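You operate a simulated robot arm through the tools that you are given. There is no shell and no other tool. Be economical: measure what you need, move in short steps, check, and stop when the job is done.

Carry out the task below with a simulated two-armed robot. There is one attempt and no reset: what you move stays moved.

## Task
Pick up the short purple core with one hand, pass it to the other hand and put it on the shelf on the white wall. Set down upright: short purple core.

It is judged by the outcome, as a careful person would: the job done as asked, and still so three seconds after it is handed in. It fails if anything else is knocked over, pushed out of place, dropped, spilled or broken.

## Robot
Two 7-joint arms with two-finger parallel grippers on one trunk, on a base that drives. Base frame: it is fixed to the floor where the robot stands at the start and does not move with it; the origin is under the middle of the robot, x ahead of it, y to its left, z up. Lengths are in m, angles in degrees, forces in N, time in s.
The left shoulder is at the start at [0.03, 0.119, 0.835], the right one opposite. With the tool pointing down near the work surface each hand reaches from about 0.1 to 0.6 m from the robot's upright axis, wherever it stands, measured 20 degrees to its own side. Places, roughly: shelf on the white wall (108x18 cm) [-3.04, -1.18, 0.96]; short purple core (9x9x11 cm) [0.5, 0, 0.5]. Payload 3.43 kg a hand.
The TCP of each hand is the grasp point between the finger pads, 0.03 m short of the fingertips. In the tool frame z runs along the fingers and y along their closing line. Largest opening 0.094 m; finger width 0.028, thickness 0.01; the body of the gripper, 0.05 by 0.096 m, starts 0.055 m behind the TCP.
Orientation is that of the tool frame in the base frame, as a unit quaternion [x, y, z, w]. With the fingers straight down and closing along the base's y, the tool's x points along the base's -x, its y along +y and its z along -z.

## Interface
- The arms move only by the tool step_arm. It takes "left_increments", "right_increments" or both (then of equal length, played together; a hand with none holds still); each is a list of rows, each a list of 7 numbers: the shift along the base's x, y, z in m, then the turn, a rotation vector about the base's x, y, z in degrees, then the closure, from 0 (fully open) to 1 (shut). In form: [[x, y, z, wx, wy, wz, gripper], ...]. A call has 1 to 20 rows; each row shifts and turns the commanded pose from where the row before left it. Rows are played at 5 a second. More than 0.05 m and 8.6 degrees between two rows, or a gripper value outside its range, and nothing of the call is played. A pose out of reach is approached as far as the arm can. The call stops where the force on the tool passes 40 N (or 10 N more than at its start, if that is more) or the arm is blocked; 0.2 s more then pass. Each finger travels about 0.072 m/s and halts on what it meets, pressing with about 28 N; the grip force reading is that of the motor and also rises with nothing between the fingers. The clock runs only during rows and for 0.2 s after the last one: add rows that do not move to give the fingers time. It gives the time, the measured TCP pose, the force on the tool (base axes), the opening and the grip force at its end, in the units of the frame above (readings bear some noise), with the torque about the TCP (base axes, N m) and any sound that the robot's microphone picked up.
- Cameras (640 x 400 px; columns grow to the right, rows downward): "scene" is now at [0.0304, 0.0135, 1.5221]; the picture's right is [0.23, -0.97, 0.00], its down [-0.89, -0.21, -0.41] and it looks along [0.40, 0.10, -0.91] (base axes); focal length 268 px, centre (320, 200). "left" rides on the left gripper at [0.076, -0.014, -0.102] in its tool frame; the picture's right is [0.18, 0.98, 0.00], its down [-0.75, 0.14, -0.64] and it looks along [-0.63, 0.12, 0.77] (tool axes); focal length 243 px, centre (320, 200). "right" rides on the right gripper at [0.076, 0.014, -0.103] in its tool frame; the picture's right is [-0.18, 0.98, 0.00], its down [-0.75, -0.14, -0.64] and it looks along [-0.63, -0.12, 0.77] (tool axes); focal length 243 px, centre (320, 200). There is no depth. A picture from a camera that has moved, and an enlarged one, comes with that camera's place and axes in the base frame and with its lens.
- grab_frame(camera): a new picture of that camera. No time passes.
- lift_body(by): slides the trunk up (or, below 0, down) by that many m; the arms and the scene camera ride with it, the base frame stays. It gives what a move gives, with no picture.
- steer(legs): drives the robot by 1 to 6 legs, each [ahead, turn to the left] in m and degrees, along the robot's own axes; the way and the turn of a leg run together, so that a leg with both is an arc; at most 1.5 m and 180 degrees a leg. The arms and the cameras ride along, it lands a little off, and it stops where it bumps. It gives what a move gives.
- pan_tilt(pan, tilt): turns the head with the scene camera to pan (to the left, within 143 degrees either way) and tilt (down, from -29 to 69), counted from straight ahead of the robot. It gives what a move gives.
- zoom(camera, box): a new picture of the part [left, top, right, bottom] of that camera's present view, enlarged. No time passes.
- finish_job(): hands the job in; it is judged then, once.

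Go step by step. Nothing tells you exact positions but the pictures and the camera data: compare them with the known pose of the tool, close in by small moves and look again before you grip or let go. The budget is 120 turns and 100 pictures, counting those below and the enlarged ones. Unless the task says otherwise, let go and move clear before handing in, and close with one line.

The tools are called after "Emit:" as name(argument=value, ...) on one line, values as JSON. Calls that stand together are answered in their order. step_arm: Moves the arms, as the interface text tells. Its arguments: {"type":"object","properties":{"left_increments":{"type":"array"},"right_increments":{"type":"array"}},"required":[]} The other tools are called the same way: lift_body (by) slides the trunk up or down; steer (legs) drives the base; pan_tilt (pan, tilt) turns the head that bears the scene camera; grab_frame (camera) takes a picture; zoom (camera, box) takes an enlarged picture of a part of a camera's view; finish_job () hands the job in.

At the start:

```text
time_s: 0.0
left_tool_pos: [0.3041, 0.1992, 0.7463]
left_orientation: [0.0, 1.0, 0.001, 0.0]
left_ft_force: [0.3, -0.5, -0.2]
left_wrist_torque: [0.02, 0.0, 0.01]
left_gripper_width: 0.0942
left_grasp_force: 0.1
right_tool_pos: [0.2758, -0.1096, 0.6527]
right_orientation: [0.001, 1.0, 0.0, 0.0]
right_ft_force: [-0.8, -0.3, -0.7]
right_wrist_torque: [-0.02, 0.02, 0.0]
right_gripper_width: 0.0943
right_grasp_force: 0.1
trunk travel left (down, up): [-0.1, 0.31]
robot x, y, heading: [0.0029, -0.0002, 0.0]
head pan, tilt: [13.3, 65.6]
```

scene: 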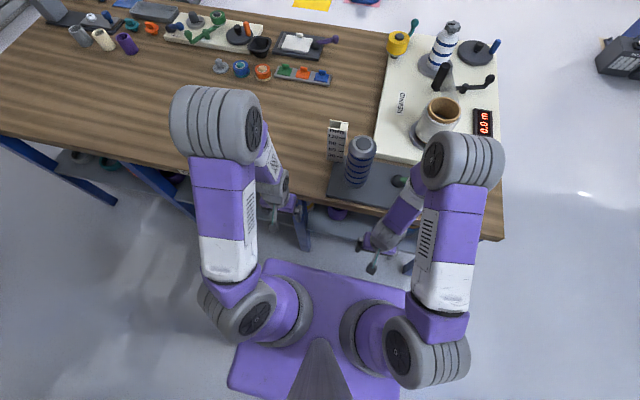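
right: 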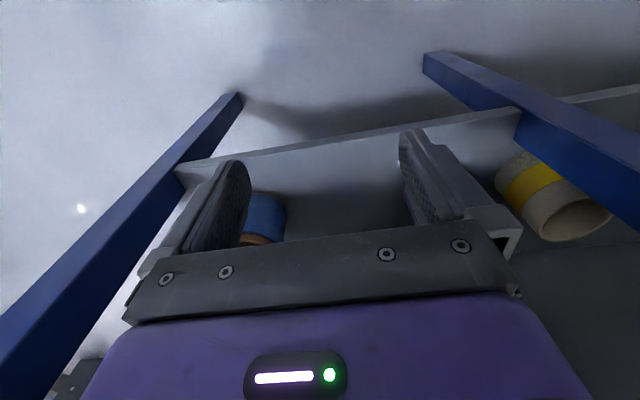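
left: 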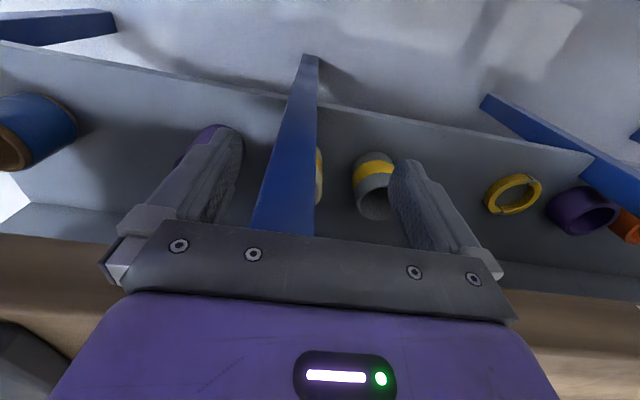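

I see a workbench with a lower shelf under it holding several cores; the short purple one must be on that lower shelf. I'll look closer.

Emit:
zoom(camera="scene", box=[240, 150, 480, 300])

Emit:
zoom(camera="left", box=[0, 60, 640, 300])

```text
2.67 times, centred on (360, 225) of scene
camera zoom: at [0.0304, 0.0135, 1.5221], right [0.23, -0.97, 0.0], down [-0.89, -0.21, -0.41], along [0.4, 0.1, -0.91], focal length 714 px, centre (213, 133)
```

zoom: 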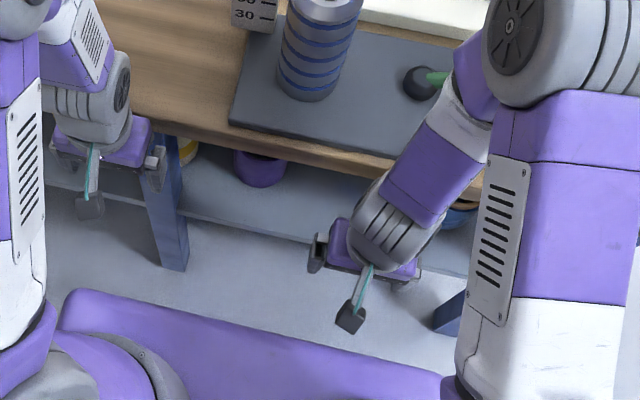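

```text
1.00 times, centred on (320, 180) of left (not enlarged: the box is as wide or as high as the picture)
camera zoom: at [0.2276, 0.1839, 0.8476], right [-0.18, 0.98, 0.0], down [0.75, 0.14, 0.64], along [0.63, 0.12, -0.77], focal length 243 px, centre (320, 220)
```

zoom: 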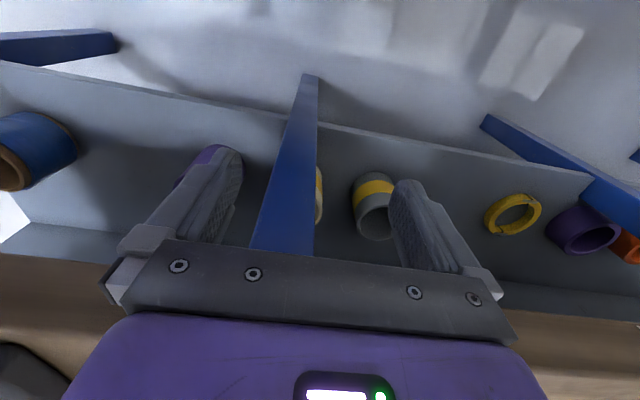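

The short purple core stands on the lower shelf just under the table edge. Before backing off for a better look, I check behind where the wall shelf is.

Emit:
pan_tilt(pan=140, tilt=20)

Emit:
grab_frame(camera="scene")

Emit:
pan_tilt(pan=-140, tilt=20)

Emit:
grab_frame(camera="scene")

```text
time_s: 2.1
left_tool_pos: [0.3035, 0.1984, 0.7438]
left_orientation: [0.0, 1.0, 0.0, 0.0]
left_ft_force: [-0.2, 0.3, 0.2]
left_wrist_torque: [0.01, -0.03, 0.0]
left_gripper_width: 0.094
left_grasp_force: 0.0
right_tool_pos: [0.2766, -0.1109, 0.6526]
right_orientation: [0.0, 1.0, 0.0, 0.0]
right_ft_force: [0.6, -0.2, 0.0]
right_wrist_torque: [-0.03, 0.02, 0.03]
right_gripper_width: 0.0937
right_grasp_force: 0.1
trunk travel left (down, up): [-0.1, 0.31]
robot x, y, heading: [-0.0009, 0.0011, 0.2]
head pan, tilt: [140.0, 20.0]
```

```text
94 pictures are left
camera scene: at [-0.0993, 0.0596, 1.5864], right [0.64, 0.77, 0.0], down [0.26, -0.22, -0.94], along [-0.72, 0.6, -0.34], focal length 268 px, centre (320, 200)
```

scene: 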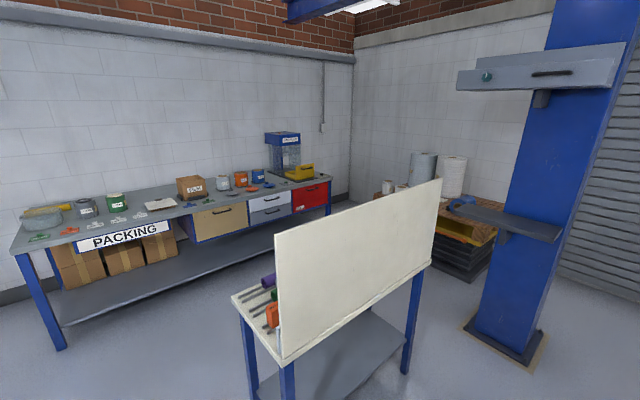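

```text
time_s: 5.9
left_tool_pos: [0.3045, 0.1987, 0.7453]
left_orientation: [0.0, 1.0, 0.0, 0.001]
left_ft_force: [-0.2, 0.7, 0.7]
left_wrist_torque: [0.04, -0.04, -0.01]
left_gripper_width: 0.0942
left_grasp_force: 0.1
right_tool_pos: [0.2768, -0.1097, 0.6526]
right_orientation: [-0.001, 1.0, 0.0, 0.0]
right_ft_force: [0.0, 0.1, 1.0]
right_wrist_torque: [0.01, 0.03, -0.02]
right_gripper_width: 0.0938
right_grasp_force: 0.0
trunk travel left (down, up): [-0.1, 0.31]
robot x, y, heading: [-0.0026, -0.0012, -0.3]
head pan, tilt: [-140.0, 20.0]
```

```text
93 pictures are left
camera scene: at [-0.0993, -0.0602, 1.5864], right [-0.64, 0.77, 0.0], down [0.26, 0.22, -0.94], along [-0.72, -0.6, -0.34], focal length 268 px, centre (320, 200)
```

scene: 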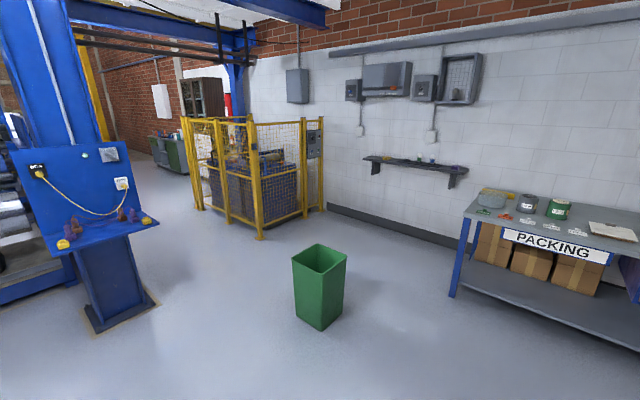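

The wall shelf is behind-right, past a green bin; there is also a board on a stand behind-left at about 0.9 m. I back off 0.35 m and lower the trunk to see under the table.

Emit:
steer(legs=[[-0.35, 0]])

Emit:
lift_body(by=-0.1)

Emit:
pan_tilt(pan=0, tilt=45)

Emit:
grab_frame(camera="scene")

Emit:
grab_frame(camera="left")

Emit:
grab_frame(camera="right")

```text
time_s: 8.2
left_tool_pos: [-0.044, 0.2, 0.7448]
left_orientation: [-0.002, 1.0, 0.0, 0.001]
left_ft_force: [0.2, 0.3, 0.0]
left_wrist_torque: [-0.03, 0.01, 0.01]
left_gripper_width: 0.094
left_grasp_force: 0.0
right_tool_pos: [-0.0713, -0.1105, 0.6536]
right_orientation: [-0.003, 1.0, 0.0, 0.001]
right_ft_force: [-0.8, 0.5, 0.0]
right_wrist_torque: [0.04, -0.03, -0.01]
right_gripper_width: 0.0941
right_grasp_force: 0.1
trunk travel left (down, up): [-0.1, 0.31]
robot x, y, heading: [-0.3453, -0.0011, 0.2]
head pan, tilt: [-140.0, 20.0]
```

```text
time_s: 9.5
left_tool_pos: [-0.0444, 0.1997, 0.6461]
left_orientation: [-0.002, 1.0, 0.0, 0.0]
left_ft_force: [0.1, 0.3, 0.5]
left_wrist_torque: [-0.02, 0.03, -0.01]
left_gripper_width: 0.0941
left_grasp_force: 0.0
right_tool_pos: [-0.0724, -0.1105, 0.5533]
right_orientation: [-0.002, 1.0, 0.0, 0.0]
right_ft_force: [-0.3, 0.7, -0.3]
right_wrist_torque: [0.0, -0.02, 0.02]
right_gripper_width: 0.094
right_grasp_force: 0.0
trunk travel left (down, up): [0.0, 0.41]
robot x, y, heading: [-0.348, 0.0006, -0.0]
head pan, tilt: [-140.0, 20.0]
```

```text
time_s: 11.8
left_tool_pos: [-0.0444, 0.1998, 0.6451]
left_orientation: [-0.002, 1.0, 0.0, -0.001]
left_ft_force: [-0.3, 0.1, -0.1]
left_wrist_torque: [0.0, -0.01, -0.02]
left_gripper_width: 0.094
left_grasp_force: 0.0
right_tool_pos: [-0.0713, -0.1112, 0.5527]
right_orientation: [-0.002, 1.0, 0.0, 0.0]
right_ft_force: [0.3, -0.5, -1.2]
right_wrist_torque: [0.0, -0.04, 0.01]
right_gripper_width: 0.0939
right_grasp_force: 0.1
trunk travel left (down, up): [0.0, 0.41]
robot x, y, heading: [-0.3456, -0.005, 0.3]
head pan, tilt: [0.0, 45.0]
```

```text
92 pictures are left
camera scene: at [-0.2945, -0.0007, 1.4478], right [0.0, -1.0, 0.0], down [-0.71, 0.0, -0.71], along [0.71, 0.0, -0.71], focal length 268 px, centre (320, 200)
```

scene: 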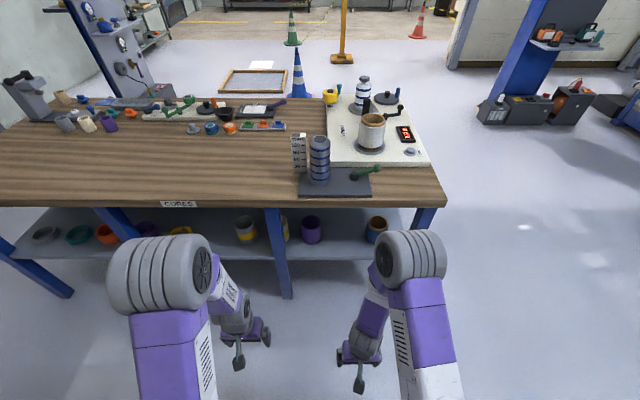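

```text
91 pictures are left
camera left: at [-0.1208, 0.1841, 0.7476], right [-0.19, 0.98, 0.0], down [0.75, 0.14, 0.64], along [0.63, 0.12, -0.77], focal length 243 px, centre (320, 200)
```

left: 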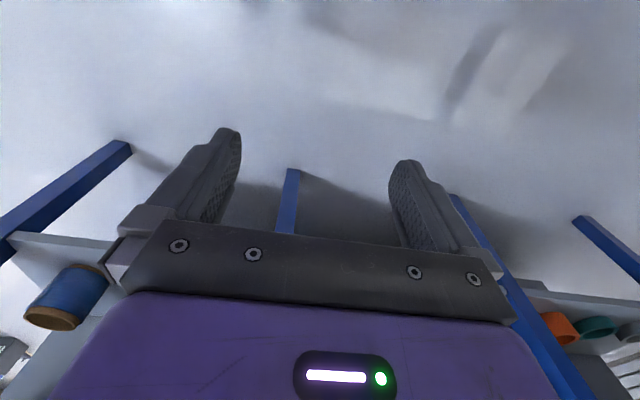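

```text
90 pictures are left
camera right: at [-0.147, -0.0956, 0.656], right [0.18, 0.98, 0.0], down [0.75, -0.14, 0.64], along [0.63, -0.12, -0.77], focal length 243 px, centre (320, 200)
```

right: 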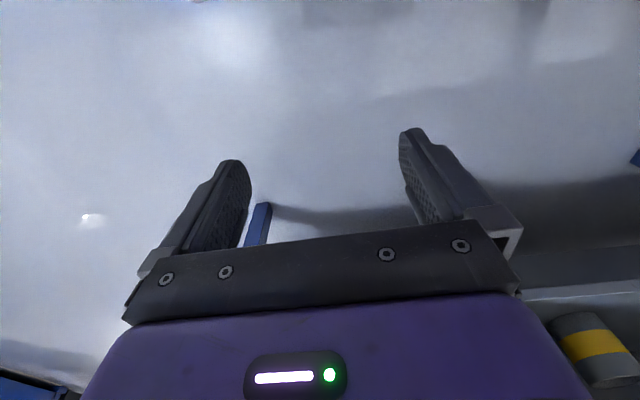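

Emit:
zoom(camera="scene", box=[220, 180, 420, 305])

Emit:
zoom(camera="scene", box=[280, 205, 344, 245])

```text
3.20 times, centred on (320, 242) of scene
camera zoom: at [-0.2945, -0.0007, 1.4478], right [0.0, -1.0, 0.0], down [-0.71, 0.0, -0.71], along [0.71, 0.0, -0.71], focal length 857 px, centre (320, 64)
```

zoom: 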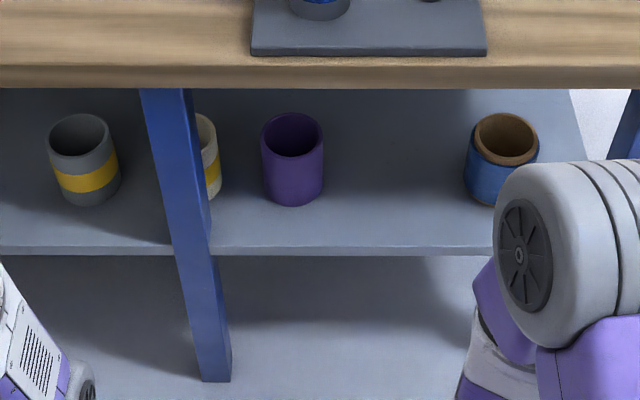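

```text
10.00 times, centred on (312, 225) of scene
camera zoom: at [-0.2945, -0.0007, 1.4478], right [0.0, -1.0, 0.0], down [-0.71, 0.0, -0.71], along [0.71, 0.0, -0.71], focal length 2679 px, centre (400, -50)
```

zoom: 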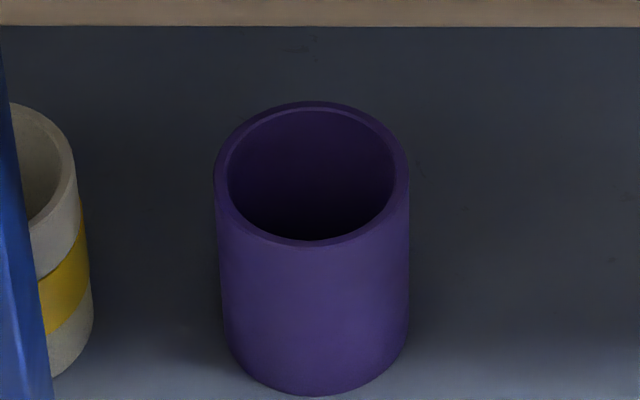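

The purple core is a tube at about (0.507, 0.04), from z 0.39 to 0.50, with a wall about 6 mm thick. The table's edge is above it at x 0.36, z 0.75. I plan to grip its right-hand wall with the right hand tilted about 45° (one finger inside), so I pose the hand in free space first.

Emit:
step_arm(right_increments=[[0.02, 0.0134, 0.01, 0, -7.5, 0, 0], [0.02, 0.0134, 0.01, 0, -7.5, 0, 0], [0.02, 0.0134, 0.01, 0, -7.5, 0, 0], [0.02, 0.0134, 0, 0, -7.5, 0, 0], [0.02, 0.0134, 0, 0, -7.5, 0, 0], [0.02, 0.0134, 0, 0, -7.5, 0, 0], [0.02, 0.0134, 0, 0, 0, 0, 0], [0.02, 0.0134, 0, 0, 0, 0, 0]])

Emit:
grab_frame(camera="right")

Emit:
grab_frame(camera="scene")

```text
time_s: 13.6
left_tool_pos: [-0.0444, 0.1994, 0.6442]
left_orientation: [-0.001, 1.0, -0.001, 0.001]
left_ft_force: [0.5, 0.8, -0.2]
left_wrist_torque: [-0.03, -0.04, 0.0]
left_gripper_width: 0.094
left_grasp_force: 0.1
right_tool_pos: [0.0873, -0.0026, 0.5828]
right_orientation: [0.0, 0.924, -0.001, 0.382]
right_ft_force: [0.3, 0.1, -0.3]
right_wrist_torque: [0.03, -0.01, 0.0]
right_gripper_width: 0.0939
right_grasp_force: 0.1
trunk travel left (down, up): [0.0, 0.41]
robot x, y, heading: [-0.3473, -0.0038, 0.3]
head pan, tilt: [0.0, 45.0]
```

```text
87 pictures are left
camera right: at [-0.0375, 0.0116, 0.6016], right [0.13, 0.98, 0.13], down [0.08, -0.14, 0.99], along [0.99, -0.12, -0.1], focal length 243 px, centre (320, 200)
```

right: 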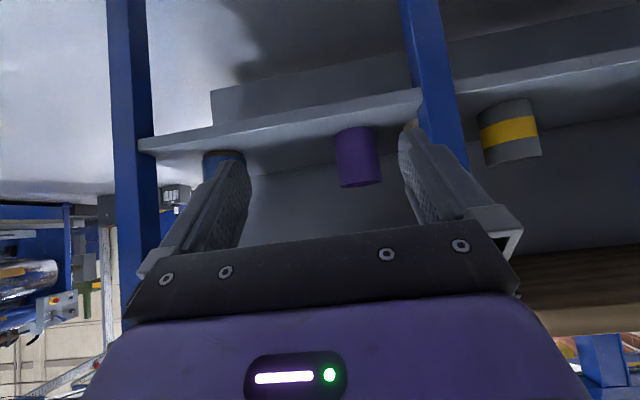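

```text
86 pictures are left
camera scene: at [-0.2944, -0.0006, 1.4478], right [0.0, -1.0, 0.0], down [-0.71, 0.0, -0.71], along [0.71, 0.0, -0.71], focal length 268 px, centre (320, 200)
```

scene: 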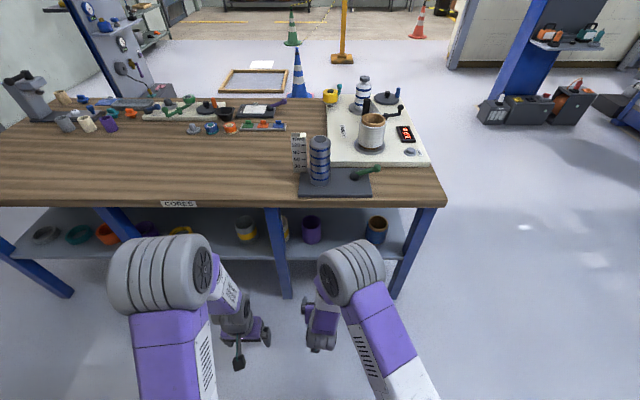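

Both views agree on the core at about (0.507, 0.041). I drive in 0.13 m and extend the hand partway toward it.

Emit:
steer(legs=[[0.13, 0]])

Emit:
step_arm(right_increments=[[0.03, 0, 0, 0, 0, 0, 0], [0.03, 0, 0, 0, 0, 0, 0], [0.03, 0, 0, 0, 0, 0, 0], [0.03, 0, 0, 0, 0, 0, 0], [0.0, 0, 0, 0, 0, 0, 0]])

Emit:
grab_frame(camera="right")

Emit:
grab_frame(camera="scene")

```text
time_s: 14.8
left_tool_pos: [0.0854, 0.1998, 0.6443]
left_orientation: [-0.002, 1.0, 0.001, 0.0]
left_ft_force: [0.3, 0.5, -0.3]
left_wrist_torque: [0.02, 0.03, -0.01]
left_gripper_width: 0.0942
left_grasp_force: 0.1
right_tool_pos: [0.2177, -0.0031, 0.5818]
right_orientation: [-0.001, 0.924, -0.001, 0.383]
right_ft_force: [0.0, -0.3, -0.3]
right_wrist_torque: [0.04, -0.01, 0.0]
right_gripper_width: 0.0941
right_grasp_force: 0.1
trunk travel left (down, up): [0.0, 0.41]
robot x, y, heading: [-0.2175, -0.0005, 0.2]
head pan, tilt: [0.0, 45.0]
```

```text
time_s: 16.0
left_tool_pos: [0.0847, 0.1999, 0.6441]
left_orientation: [-0.001, 1.0, 0.0, 0.0]
left_ft_force: [0.8, 0.2, 0.0]
left_wrist_torque: [-0.02, 0.0, 0.0]
left_gripper_width: 0.094
left_grasp_force: 0.1
right_tool_pos: [0.3367, -0.003, 0.5843]
right_orientation: [-0.001, 0.924, -0.001, 0.382]
right_ft_force: [-0.1, -0.4, 0.7]
right_wrist_torque: [0.01, 0.0, 0.03]
right_gripper_width: 0.094
right_grasp_force: 0.0
trunk travel left (down, up): [0.0, 0.41]
robot x, y, heading: [-0.2187, 0.0022, 0.1]
head pan, tilt: [0.0, 45.0]
```

```text
85 pictures are left
camera right: at [0.2112, 0.0121, 0.6032], right [0.13, 0.98, 0.13], down [0.08, -0.14, 0.99], along [0.99, -0.12, -0.1], focal length 243 px, centre (320, 200)
```

right: 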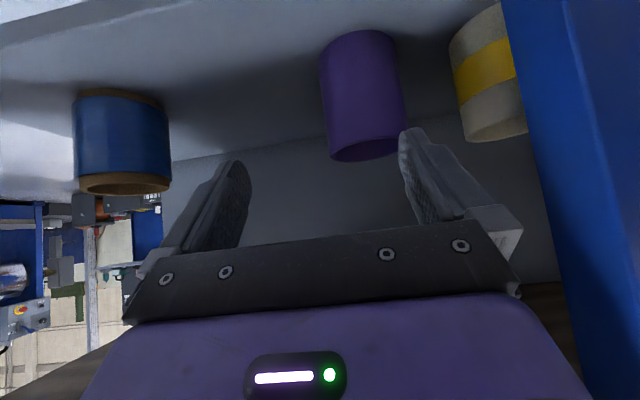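

```text
84 pictures are left
camera scene: at [-0.1652, -0.0003, 1.4478], right [0.0, -1.0, 0.0], down [-0.71, 0.0, -0.71], along [0.71, 0.0, -0.71], focal length 268 px, centre (320, 200)
```

scene: 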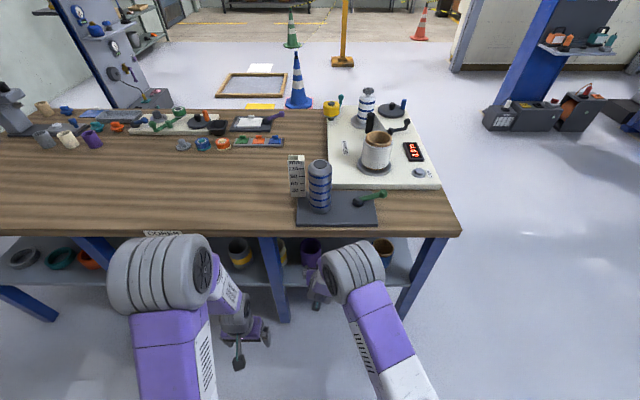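

The core is clearly seen; I zoom to measure its sides precisely.

Emit:
zoom(camera="right", box=[280, 10, 472, 170])

Emit:
zoom(camera="scene", box=[280, 225, 344, 265])

```text
2.50 times, centred on (376, 90) of right
camera zoom: at [0.2112, 0.0121, 0.6032], right [0.13, 0.98, 0.13], down [0.08, -0.14, 0.99], along [0.99, -0.12, -0.1], focal length 606 px, centre (180, 475)
```

zoom: 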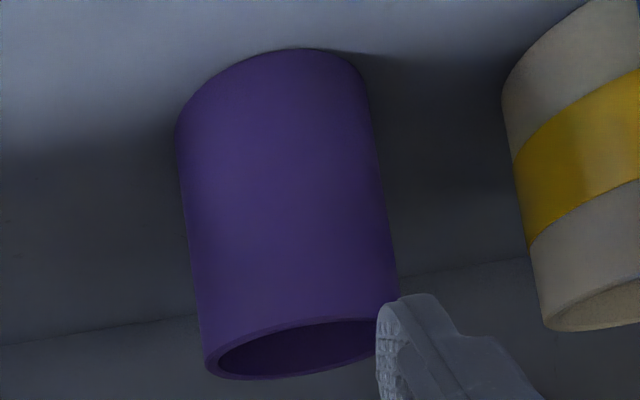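

```text
10.00 times, centred on (312, 245) of scene
camera zoom: at [-0.1652, -0.0003, 1.4478], right [0.0, -1.0, 0.0], down [-0.71, 0.0, -0.71], along [0.71, 0.0, -0.71], focal length 2679 px, centre (400, -250)
```

zoom: 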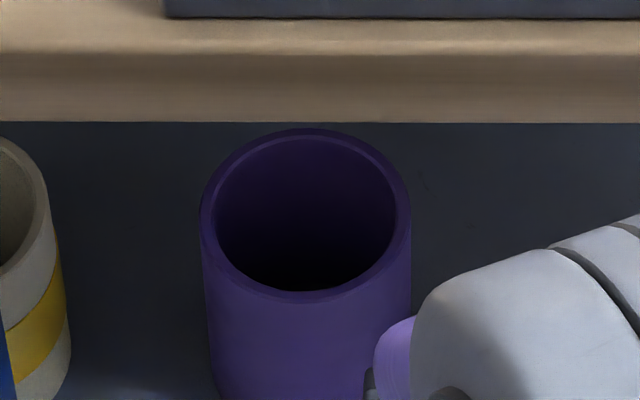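

Emit:
zoom(camera="scene", box=[200, 220, 440, 370])

```text
2.67 times, centred on (320, 295) of scene
camera zoom: at [-0.1652, -0.0003, 1.4478], right [0.0, -1.0, 0.0], down [-0.71, 0.0, -0.71], along [0.71, 0.0, -0.71], focal length 714 px, centre (320, -53)
```

zoom: 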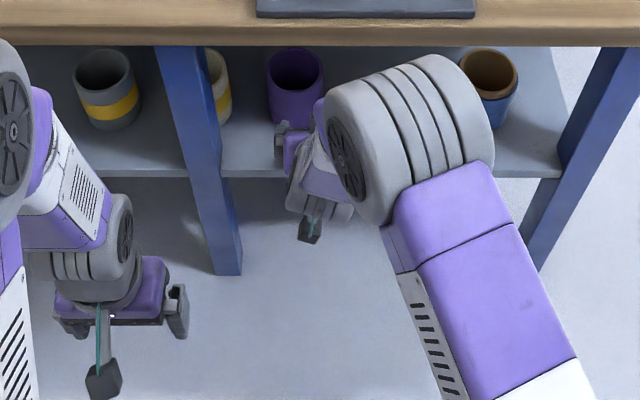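

The geometry suggests a 30° tilt is better for putting a finger inside the tube, and the forearm will still clear the table edge. I rotate to 30° and move the fingers above the right wall, at about (0.485, 0, 0.58).

Emit:
step_arm(right_increments=[[0.02, 0, 0, 0, 7.5, 0, 0], [0.02, 0, 0, 0, 7.5, 0, 0], [0.03, 0, 0, 0, 0, 0, 0], [0.02, 0, 0, 0, 0, 0, 0], [0.02, 0, 0, 0, 0, 0, 0]])

Emit:
grab_frame(camera="right")

Emit:
grab_frame(camera="scene")

```text
time_s: 17.4
left_tool_pos: [0.0753, 0.2005, 0.6445]
left_orientation: [-0.001, 1.0, -0.001, 0.0]
left_ft_force: [0.4, -0.4, 0.2]
left_wrist_torque: [-0.01, -0.02, 0.02]
left_gripper_width: 0.0939
left_grasp_force: 0.1
right_tool_pos: [0.4125, -0.007, 0.5525]
right_orientation: [0.003, 0.975, -0.009, 0.224]
right_ft_force: [-2.4, 0.9, 20.2]
right_wrist_torque: [1.0, -0.4, 0.1]
right_gripper_width: 0.0941
right_grasp_force: 0.1
trunk travel left (down, up): [0.0, 0.41]
robot x, y, heading: [-0.2253, 0.0033, 0.2]
head pan, tilt: [0.0, 45.0]
stopped in row 5 (right hand): the arm was blocked; the commanded pose is now the measured one
```

```text
80 pictures are left
camera right: at [0.2995, 0.0099, 0.6116], right [0.17, 0.98, 0.06], down [0.39, -0.13, 0.91], along [0.9, -0.13, -0.41], focal length 243 px, centre (320, 200)
```

right: 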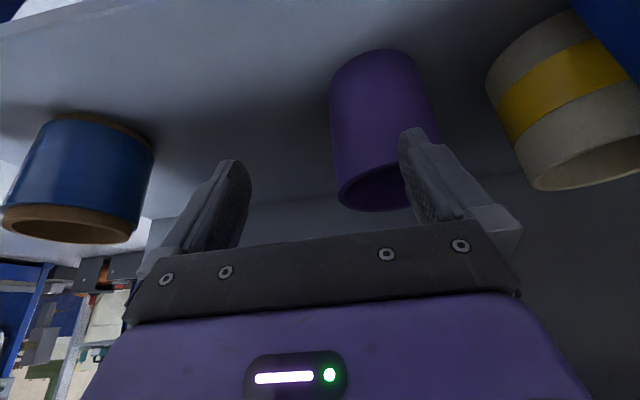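

```text
79 pictures are left
camera scene: at [-0.175, 0.0004, 1.447], right [0.0, -1.0, 0.0], down [-0.71, 0.0, -0.71], along [0.71, 0.0, -0.71], focal length 268 px, centre (320, 200)
```

scene: 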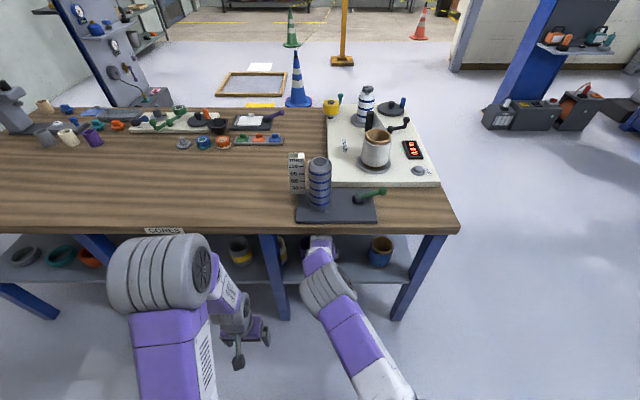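

The arm met the table edge at this tilt (the table items look undisturbed). I back out and return to a flatter tilt.

Emit:
step_arm(right_increments=[[-0.03, 0, -0.005, 0, 0, 0, 0], [-0.03, 0, 0, 0, -7, 0, 0], [-0.03, 0.002, 0, 0, -7, 0, 0], [0, 0.002, 0.01, 0, -7, 0, 0], [0, 0, 0, 0, 0, 0, 0]])

Emit:
zoom(camera="scene", box=[200, 220, 440, 370])

```text
time_s: 18.6
left_tool_pos: [0.0752, 0.1999, 0.6446]
left_orientation: [-0.002, 1.0, 0.0, -0.001]
left_ft_force: [-0.3, -1.2, 0.5]
left_wrist_torque: [0.0, -0.03, 0.0]
left_gripper_width: 0.0942
left_grasp_force: 0.0
right_tool_pos: [0.3282, -0.0038, 0.5666]
right_orientation: [0.005, 0.914, -0.008, 0.405]
right_ft_force: [0.1, 0.7, 0.5]
right_wrist_torque: [-0.02, 0.03, -0.01]
right_gripper_width: 0.094
right_grasp_force: 0.0
trunk travel left (down, up): [0.0, 0.41]
robot x, y, heading: [-0.2308, -0.0045, 0.1]
head pan, tilt: [0.0, 45.0]
```

```text
2.67 times, centred on (320, 295) of scene
camera zoom: at [-0.1744, -0.0007, 1.4478], right [0.0, -1.0, 0.0], down [-0.71, 0.0, -0.71], along [0.71, 0.0, -0.71], focal length 714 px, centre (320, -53)
```

zoom: 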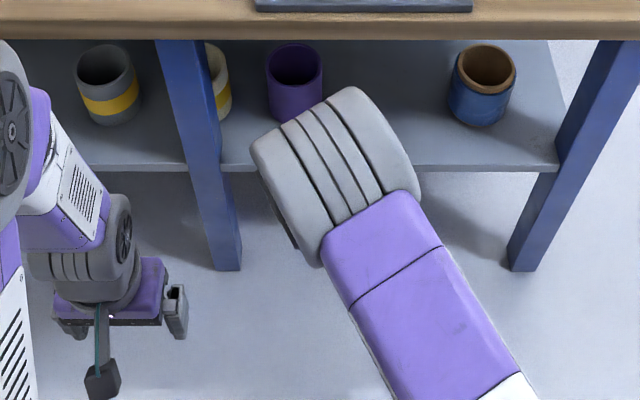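

I back the base 3 cm so the elbow stays low, keep about 47° tilt, and reach in above the core rim in small steps.

Emit:
steer(legs=[[-0.03, 0]])

Emit:
step_arm(right_increments=[[0.02, 0, 0, 0, 0, 0, 0], [0.02, 0, 0, 0, 0, 0, 0], [0.02, 0, 0, 0, 0, 0, 0], [0.02, 0, 0, 0, 0, 0, 0], [0.02, 0, 0, 0, 0, 0, 0], [0, 0, 0, 0, 0, 0, 0]])

Emit:
grab_frame(camera="scene")

Emit:
grab_frame(camera="right")

```text
time_s: 19.5
left_tool_pos: [0.0444, 0.2008, 0.644]
left_orientation: [-0.002, 1.0, 0.0, 0.0]
left_ft_force: [-0.2, -0.2, 0.8]
left_wrist_torque: [-0.02, -0.02, -0.01]
left_gripper_width: 0.0942
left_grasp_force: 0.0
right_tool_pos: [0.2978, -0.0052, 0.5653]
right_orientation: [0.005, 0.914, -0.008, 0.405]
right_ft_force: [-0.9, -0.5, 1.0]
right_wrist_torque: [-0.02, -0.01, 0.02]
right_gripper_width: 0.0939
right_grasp_force: 0.0
trunk travel left (down, up): [0.0, 0.41]
robot x, y, heading: [-0.2597, -0.0003, -0.0]
head pan, tilt: [0.0, 45.0]
```

```text
time_s: 20.9
left_tool_pos: [0.045, 0.2007, 0.6447]
left_orientation: [-0.002, 1.0, 0.0, 0.0]
left_ft_force: [0.3, 0.8, -0.2]
left_wrist_torque: [0.01, 0.01, -0.03]
left_gripper_width: 0.0941
left_grasp_force: 0.2
right_tool_pos: [0.3952, -0.0028, 0.5666]
right_orientation: [0.005, 0.915, -0.008, 0.403]
right_ft_force: [0.0, 0.5, 0.7]
right_wrist_torque: [0.03, 0.03, -0.02]
right_gripper_width: 0.094
right_grasp_force: 0.0
trunk travel left (down, up): [0.0, 0.41]
robot x, y, heading: [-0.2548, -0.0024, 0.1]
head pan, tilt: [0.0, 45.0]
```

```text
77 pictures are left
camera scene: at [-0.2046, -0.0007, 1.4478], right [0.0, -1.0, 0.0], down [-0.71, 0.0, -0.71], along [0.71, 0.0, -0.71], focal length 268 px, centre (320, 200)
```

scene: 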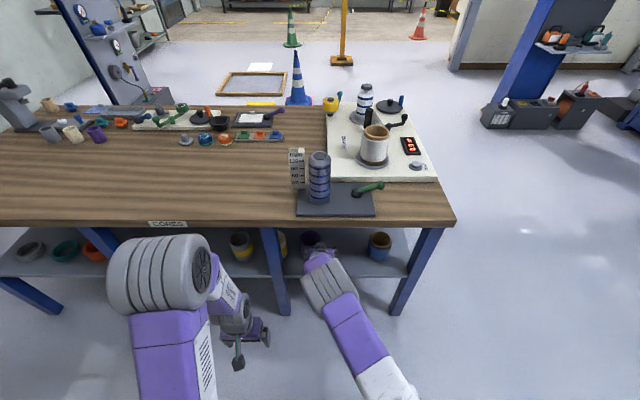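

```text
76 pictures are left
camera right: at [0.2708, 0.0133, 0.5789], right [0.14, 0.98, 0.13], down [0.03, -0.13, 0.99], along [0.99, -0.13, -0.05], focal length 243 px, centre (320, 200)
```

right: 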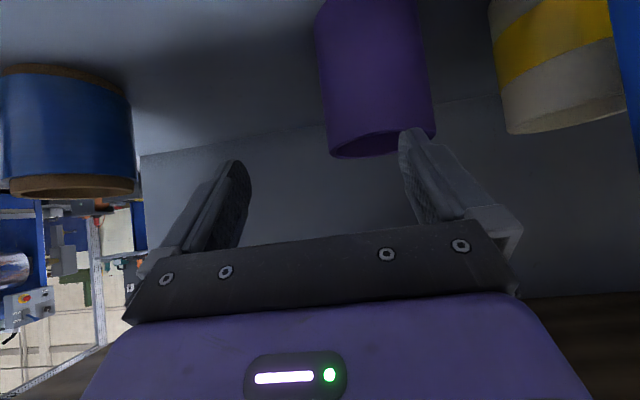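

Reach is fine and clear. I zoom to refine the core position.

Emit:
zoom(camera="right", box=[290, 60, 450, 160])

Emit:
zoom(camera="scene", box=[272, 215, 368, 275])

```text
4.00 times, centred on (370, 110) of right
camera zoom: at [0.2708, 0.0133, 0.5789], right [0.14, 0.98, 0.13], down [0.03, -0.13, 0.99], along [0.99, -0.13, -0.05], focal length 970 px, centre (120, 560)
```

zoom: 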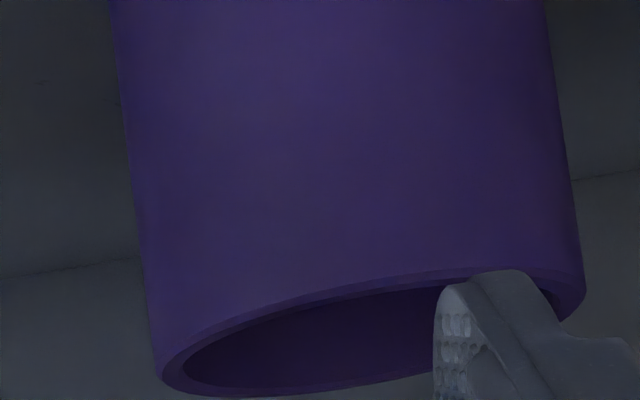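

```text
6.67 times, centred on (320, 245) of scene
camera zoom: at [-0.2046, -0.0007, 1.4478], right [0.0, -1.0, 0.0], down [-0.71, 0.0, -0.71], along [0.71, 0.0, -0.71], focal length 1786 px, centre (320, -100)
```

zoom: 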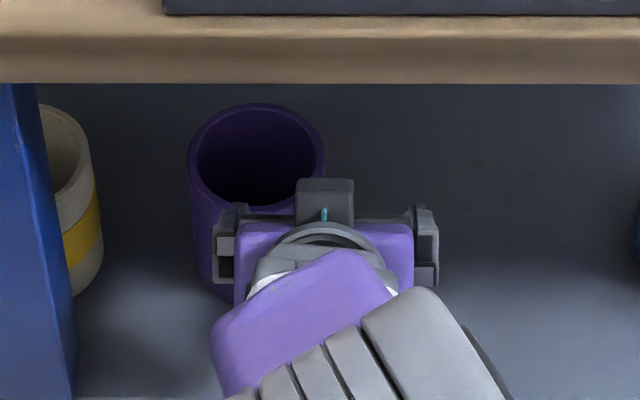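

Rim is near (0.487, 0.0415, 0.525). I move over the right-hand wall, still above the rim, and look again.

Emit:
step_arm(right_increments=[[0.02, 0.002, 0, 0, 0, 0, 0], [0.02, 0.002, 0, 0, 0, 0, 0], [0.02, 0.002, 0, 0, 0, 0, 0], [0.02, 0.001, 0, 0, 0, 0, 0], [0.005, 0, 0, 0, 0, 0, 0], [0, 0, 0, 0, 0, 0, 0]])

Emit:
grab_frame(camera="right")

Emit:
zoom(camera="scene", box=[272, 215, 368, 275])

```text
time_s: 22.3
left_tool_pos: [0.0454, 0.1995, 0.6448]
left_orientation: [-0.001, 1.0, 0.001, -0.001]
left_ft_force: [-0.3, 0.6, 0.6]
left_wrist_torque: [0.0, -0.01, 0.01]
left_gripper_width: 0.0941
left_grasp_force: 0.0
right_tool_pos: [0.4824, 0.0028, 0.5653]
right_orientation: [0.006, 0.914, -0.009, 0.404]
right_ft_force: [-0.2, 0.4, 0.1]
right_wrist_torque: [0.03, -0.02, 0.03]
right_gripper_width: 0.0942
right_grasp_force: 0.1
trunk travel left (down, up): [0.0, 0.41]
robot x, y, heading: [-0.2584, -0.0022, -0.1]
head pan, tilt: [0.0, 45.0]
```

```text
73 pictures are left
camera right: at [0.3567, 0.0198, 0.5786], right [0.14, 0.98, 0.13], down [0.03, -0.13, 0.99], along [0.99, -0.13, -0.05], focal length 243 px, centre (320, 200)
```

right: 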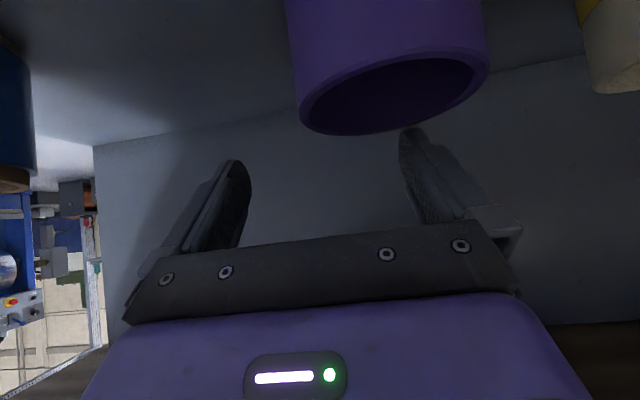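

```text
6.67 times, centred on (320, 245) of scene
camera zoom: at [-0.2047, -0.0007, 1.4478], right [0.0, -1.0, 0.0], down [-0.71, 0.0, -0.71], along [0.71, 0.0, -0.71], focal length 1786 px, centre (320, -100)
```

zoom: 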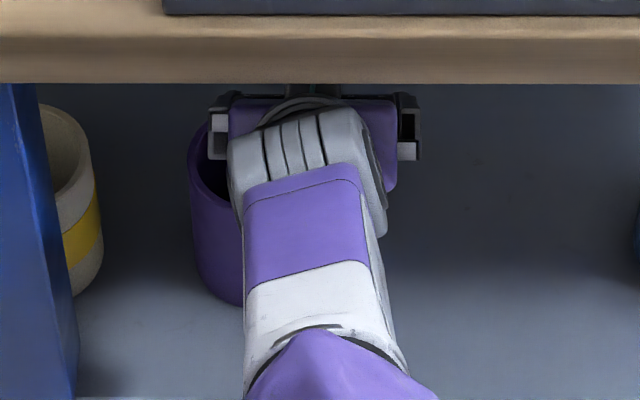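

Core centre refined to (0.485, 0.0425), rim about 0.527. I shift slightly and lower the open fingers astride the right wall.

Emit:
step_arm(right_increments=[[-0.005, 0.002, -0.005, 0, 0, 0, 0], [0, 0, -0.01, 0, 0, 0, 0], [0, 0, -0.01, 0, 0, 0, 0], [0, 0, -0.008, 0, 0, 0, 0], [0, 0, 0, 0, 0, 0, 0]])

Emit:
grab_frame(camera="right")

```text
time_s: 23.5
left_tool_pos: [0.0449, 0.1997, 0.6451]
left_orientation: [-0.001, 1.0, 0.0, 0.0]
left_ft_force: [0.6, -1.0, -0.4]
left_wrist_torque: [-0.02, 0.01, 0.02]
left_gripper_width: 0.0936
left_grasp_force: 0.1
right_tool_pos: [0.4782, 0.0047, 0.5331]
right_orientation: [0.005, 0.914, -0.008, 0.405]
right_ft_force: [0.3, 0.2, 0.0]
right_wrist_torque: [0.02, 0.01, -0.02]
right_gripper_width: 0.0938
right_grasp_force: 0.1
trunk travel left (down, up): [0.0, 0.41]
robot x, y, heading: [-0.2598, 0.0005, 0.1]
head pan, tilt: [0.0, 45.0]
```

```text
71 pictures are left
camera right: at [0.3518, 0.0217, 0.5461], right [0.14, 0.98, 0.13], down [0.03, -0.13, 0.99], along [0.99, -0.13, -0.05], focal length 243 px, centre (320, 200)
```

right: 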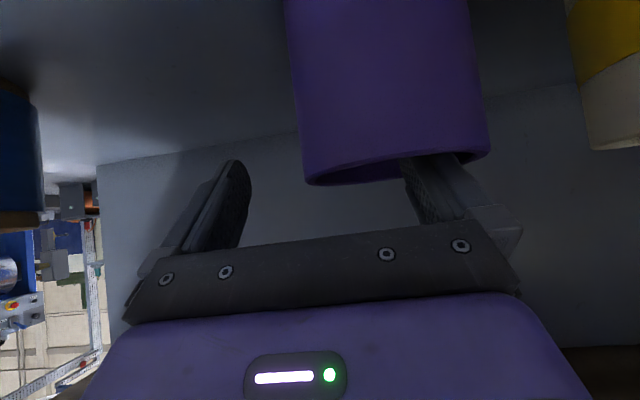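

The left finger tip is inside the tube, the right one outside. I go 4 mm deeper and close partway, then check centring.

Emit:
step_arm(right_increments=[[0, 0, -0.004, 0, 0, 0, 0.3], [0, 0, 0, 0, 0, 0, 0.6], [0, 0, 0, 0, 0, 0, 0.72], [0, 0, 0, 0, 0, 0, 0.72]])

Emit:
grab_frame(camera="right")

```text
time_s: 24.5
left_tool_pos: [0.0449, 0.1995, 0.6459]
left_orientation: [-0.002, 1.0, 0.0, -0.001]
left_ft_force: [-0.7, -0.9, -0.5]
left_wrist_torque: [-0.01, 0.0, -0.01]
left_gripper_width: 0.0943
left_grasp_force: 0.1
right_tool_pos: [0.478, 0.0042, 0.5285]
right_orientation: [0.005, 0.914, -0.008, 0.405]
right_ft_force: [-0.1, 0.1, 0.0]
right_wrist_torque: [-0.01, 0.01, -0.01]
right_gripper_width: 0.0265
right_grasp_force: 0.1
trunk travel left (down, up): [0.0, 0.41]
robot x, y, heading: [-0.2629, -0.0002, -0.0]
head pan, tilt: [0.0, 45.0]
```

```text
70 pictures are left
camera right: at [0.3517, 0.0216, 0.5416], right [0.14, 0.98, 0.13], down [0.03, -0.13, 0.99], along [0.99, -0.13, -0.05], focal length 243 px, centre (320, 200)
```

right: 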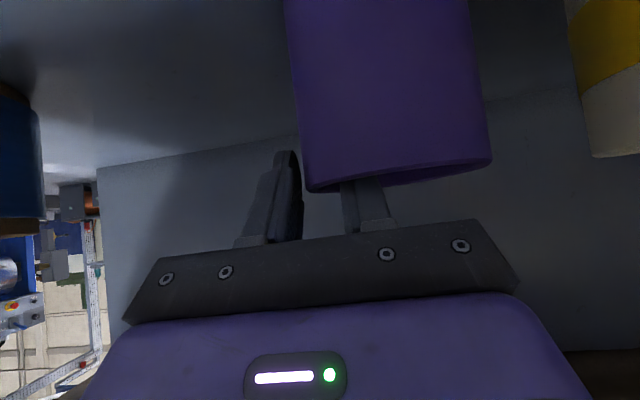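

Well centred on the wall; closing fully.

Emit:
step_arm(right_increments=[[0, 0, 0, 0, 0, 0, 0.85], [0, 0, 0, 0, 0, 0, 1], [0, 0, 0, 0, 0, 0, 1], [0, 0, 0, 0, 0, 0, 1]])

Emit:
grab_frame(camera="right")

```text
time_s: 25.5
left_tool_pos: [0.0464, 0.1998, 0.6458]
left_orientation: [-0.002, 1.0, 0.0, 0.0]
left_ft_force: [0.5, -0.7, 0.3]
left_wrist_torque: [0.04, 0.02, 0.01]
left_gripper_width: 0.0939
left_grasp_force: 0.1
right_tool_pos: [0.4779, 0.0039, 0.5285]
right_orientation: [0.005, 0.914, -0.008, 0.405]
right_ft_force: [-1.3, 0.2, -0.4]
right_wrist_torque: [0.09, 0.03, 0.05]
right_gripper_width: 0.0143
right_grasp_force: 27.8
trunk travel left (down, up): [0.0, 0.41]
robot x, y, heading: [-0.2581, -0.0007, -0.0]
head pan, tilt: [0.0, 45.0]
```

```text
69 pictures are left
camera right: at [0.3517, 0.0216, 0.5416], right [0.14, 0.98, 0.13], down [0.03, -0.13, 0.99], along [0.99, -0.13, -0.05], focal length 243 px, centre (320, 200)
```

right: 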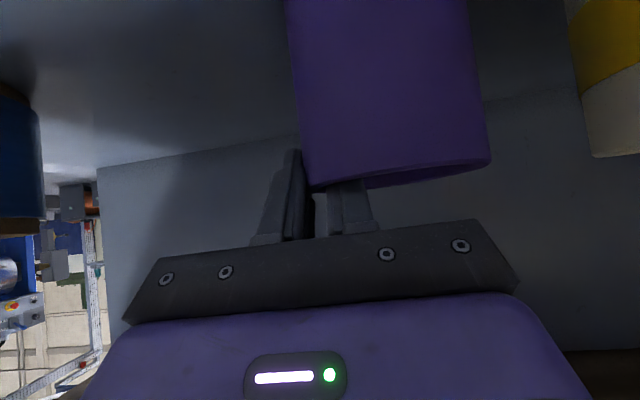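

The wall is gripped (gap 14 mm as predicted, 28 N). I lift 3 cm gently and check.

Emit:
step_arm(right_increments=[[0, 0, 0.005, 0, 0, 0, 1], [0, 0, 0.01, 0, 0, 0, 1], [0, 0, 0.01, 0, 0, 0, 1], [0, 0, 0.005, 0, 0, 0, 1], [0, 0, 0, 0, 0, 0, 1]])

Emit:
grab_frame(camera="right")

Emit:
zoom(camera="scene", box=[240, 200, 400, 300])

```text
time_s: 26.7
left_tool_pos: [0.0463, 0.1996, 0.645]
left_orientation: [-0.002, 1.0, 0.0, 0.0]
left_ft_force: [-0.4, 0.5, -0.3]
left_wrist_torque: [0.02, 0.01, -0.01]
left_gripper_width: 0.0939
left_grasp_force: 0.0
right_tool_pos: [0.4782, 0.0041, 0.5582]
right_orientation: [0.005, 0.915, -0.009, 0.404]
right_ft_force: [0.3, 0.0, -1.6]
right_wrist_torque: [-0.05, 0.0, 0.0]
right_gripper_width: 0.014
right_grasp_force: 28.2
trunk travel left (down, up): [0.0, 0.41]
robot x, y, heading: [-0.2578, -0.0002, 0.3]
head pan, tilt: [0.0, 45.0]
```

```text
68 pictures are left
camera right: at [0.3515, 0.0209, 0.5712], right [0.14, 0.98, 0.13], down [0.03, -0.13, 0.99], along [0.99, -0.13, -0.05], focal length 243 px, centre (320, 200)
```

right: 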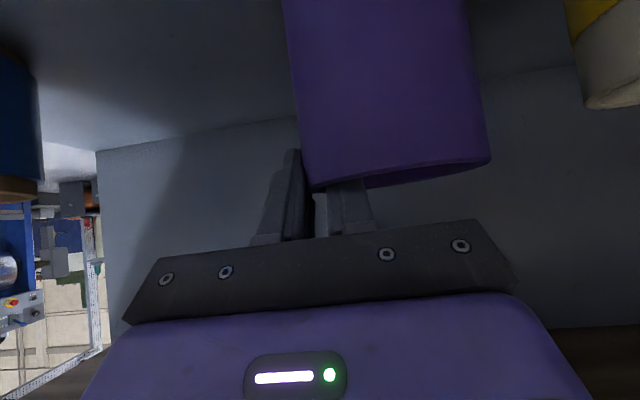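

```text
4.00 times, centred on (320, 250) of scene
camera zoom: at [-0.2045, -0.0007, 1.4477], right [0.0, -1.0, 0.0], down [-0.71, 0.0, -0.71], along [0.71, 0.0, -0.71], focal length 1072 px, centre (320, 0)
```

zoom: 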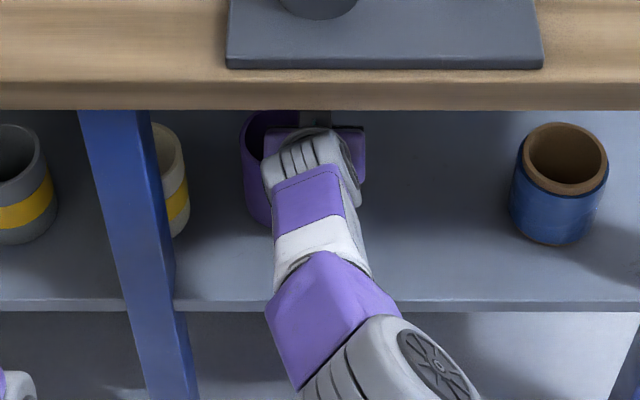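

Held firmly and level. I draw it out by backing the base 0.27 m, then check.

Emit:
steer(legs=[[-0.27, 0]])

Emit:
grab_frame(camera="scene")

Emit:
grab_frame(camera="left")

```text
time_s: 28.6
left_tool_pos: [-0.2173, 0.1995, 0.6448]
left_orientation: [-0.002, 1.0, 0.001, -0.001]
left_ft_force: [0.1, -0.8, -0.2]
left_wrist_torque: [0.04, 0.0, 0.02]
left_gripper_width: 0.094
left_grasp_force: 0.1
right_tool_pos: [0.215, 0.0018, 0.558]
right_orientation: [0.006, 0.914, -0.008, 0.405]
right_ft_force: [-0.3, -0.6, -1.5]
right_wrist_torque: [-0.06, 0.01, 0.0]
right_gripper_width: 0.0141
right_grasp_force: 28.4
trunk travel left (down, up): [0.0, 0.41]
robot x, y, heading: [-0.5226, 0.0032, -0.1]
head pan, tilt: [0.0, 45.0]
```

```text
66 pictures are left
camera scene: at [-0.4677, -0.001, 1.4478], right [0.0, -1.0, 0.0], down [-0.71, 0.0, -0.71], along [0.71, 0.0, -0.71], focal length 268 px, centre (320, 200)
```

scene: 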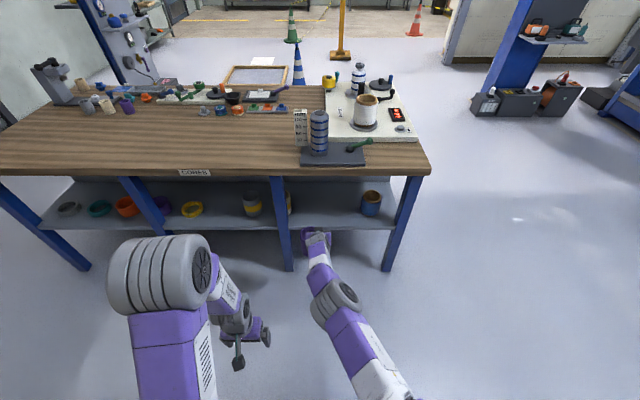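

```text
65 pictures are left
camera left: at [-0.2938, 0.1842, 0.7477], right [-0.19, 0.98, 0.0], down [0.75, 0.14, 0.64], along [0.63, 0.12, -0.77], focal length 243 px, centre (320, 200)
```

left: 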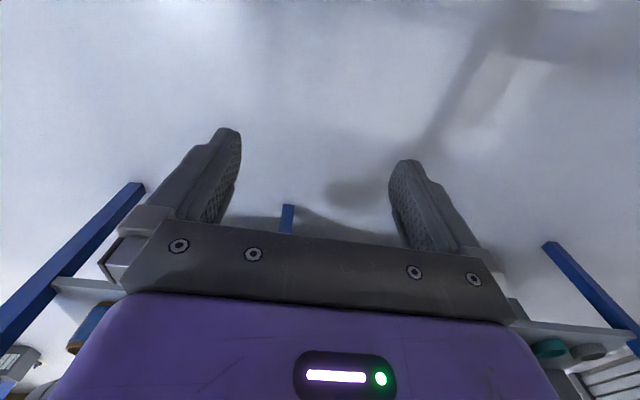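

The core is out and clear. I raise the trunk, bring the right hand closer, and yaw it 90° left so the core's left wall is free for the left hand.

Emit:
lift_body(by=0.2)

Emit:
step_arm(right_increments=[[-0.023, -0.001, 0, 0, 0, 7.5, 1], [-0.023, -0.001, 0, 0, 0, 7.5, 1], [-0.023, -0.001, 0, 0, 0, 7.5, 1], [-0.023, -0.001, 0, 0, 0, 7.5, 1], [-0.023, -0.001, 0, 0, 0, 7.5, 1], [-0.023, -0.001, 0, 0, 0, 7.5, 1], [-0.023, -0.001, 0, 0, 0, 7.5, 1], [-0.023, -0.001, 0, 0, 0, 7.5, 1], [-0.023, -0.001, 0, 0, 0, 7.5, 1], [-0.023, -0.001, 0, 0, 0, 7.5, 1], [-0.023, 0, 0, 0, 0, 7.5, 1], [-0.023, 0, 0, 0, 0, 7.5, 1], [0, 0, 0, 0, 0, 0, 1]])

Emit:
grab_frame(camera="scene")

Emit:
grab_frame(camera="left")

```text
time_s: 30.7
left_tool_pos: [-0.2169, 0.2001, 0.8443]
left_orientation: [-0.001, 1.0, 0.0, 0.0]
left_ft_force: [0.1, 0.3, 0.4]
left_wrist_torque: [-0.01, -0.01, 0.02]
left_gripper_width: 0.0943
left_grasp_force: 0.0
right_tool_pos: [0.2159, 0.0025, 0.757]
right_orientation: [0.005, 0.915, -0.007, 0.404]
right_ft_force: [0.0, 0.4, -1.2]
right_wrist_torque: [-0.05, 0.01, 0.0]
right_gripper_width: 0.0137
right_grasp_force: 27.6
trunk travel left (down, up): [-0.2, 0.21]
robot x, y, heading: [-0.5242, 0.0006, -0.3]
head pan, tilt: [0.0, 45.0]
```

```text
time_s: 33.5
left_tool_pos: [-0.2177, 0.1989, 0.8444]
left_orientation: [0.0, 1.0, 0.001, 0.0]
left_ft_force: [-0.4, 0.0, -0.6]
left_wrist_torque: [0.01, -0.02, -0.01]
left_gripper_width: 0.0941
left_grasp_force: 0.1
right_tool_pos: [-0.0611, -0.0082, 0.7575]
right_orientation: [-0.643, 0.65, 0.281, 0.292]
right_ft_force: [0.2, -0.2, -1.6]
right_wrist_torque: [-0.01, -0.07, 0.0]
right_gripper_width: 0.0132
right_grasp_force: 28.2
trunk travel left (down, up): [-0.2, 0.21]
robot x, y, heading: [-0.5215, 0.0014, -0.0]
head pan, tilt: [0.0, 45.0]
```

```text
64 pictures are left
camera scene: at [-0.4674, -0.001, 1.6477], right [0.0, -1.0, 0.0], down [-0.71, 0.0, -0.71], along [0.71, 0.0, -0.71], focal length 268 px, centre (320, 200)
```

scene: 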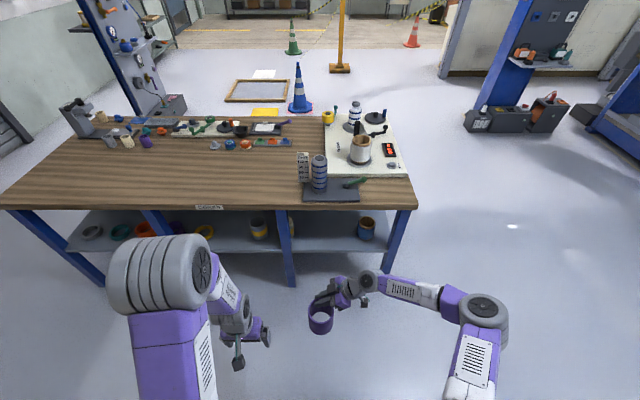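

```text
63 pictures are left
camera left: at [-0.2936, 0.1842, 0.9476], right [-0.19, 0.98, 0.0], down [0.75, 0.14, 0.64], along [0.63, 0.12, -0.77], focal length 243 px, centre (320, 200)
```

left: 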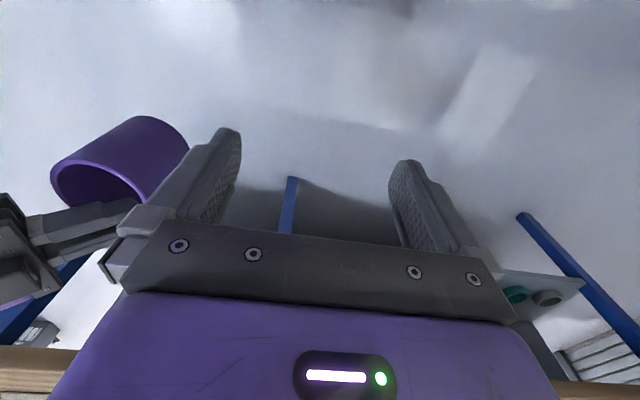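

The hand-held core now sits about (-0.10, 0, rim 0.755) upright. I zoom to verify.

Emit:
zoom(camera="scene", box=[270, 260, 398, 340])

```text
5.00 times, centred on (334, 300) of scene
camera zoom: at [-0.4674, -0.001, 1.6477], right [0.0, -1.0, 0.0], down [-0.71, 0.0, -0.71], along [0.71, 0.0, -0.71], focal length 1340 px, centre (250, -300)
```

zoom: 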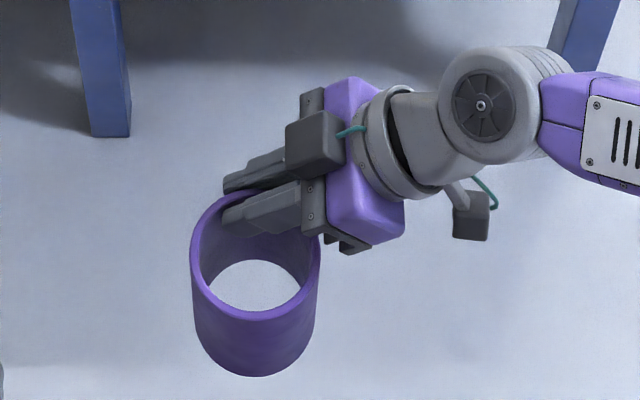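

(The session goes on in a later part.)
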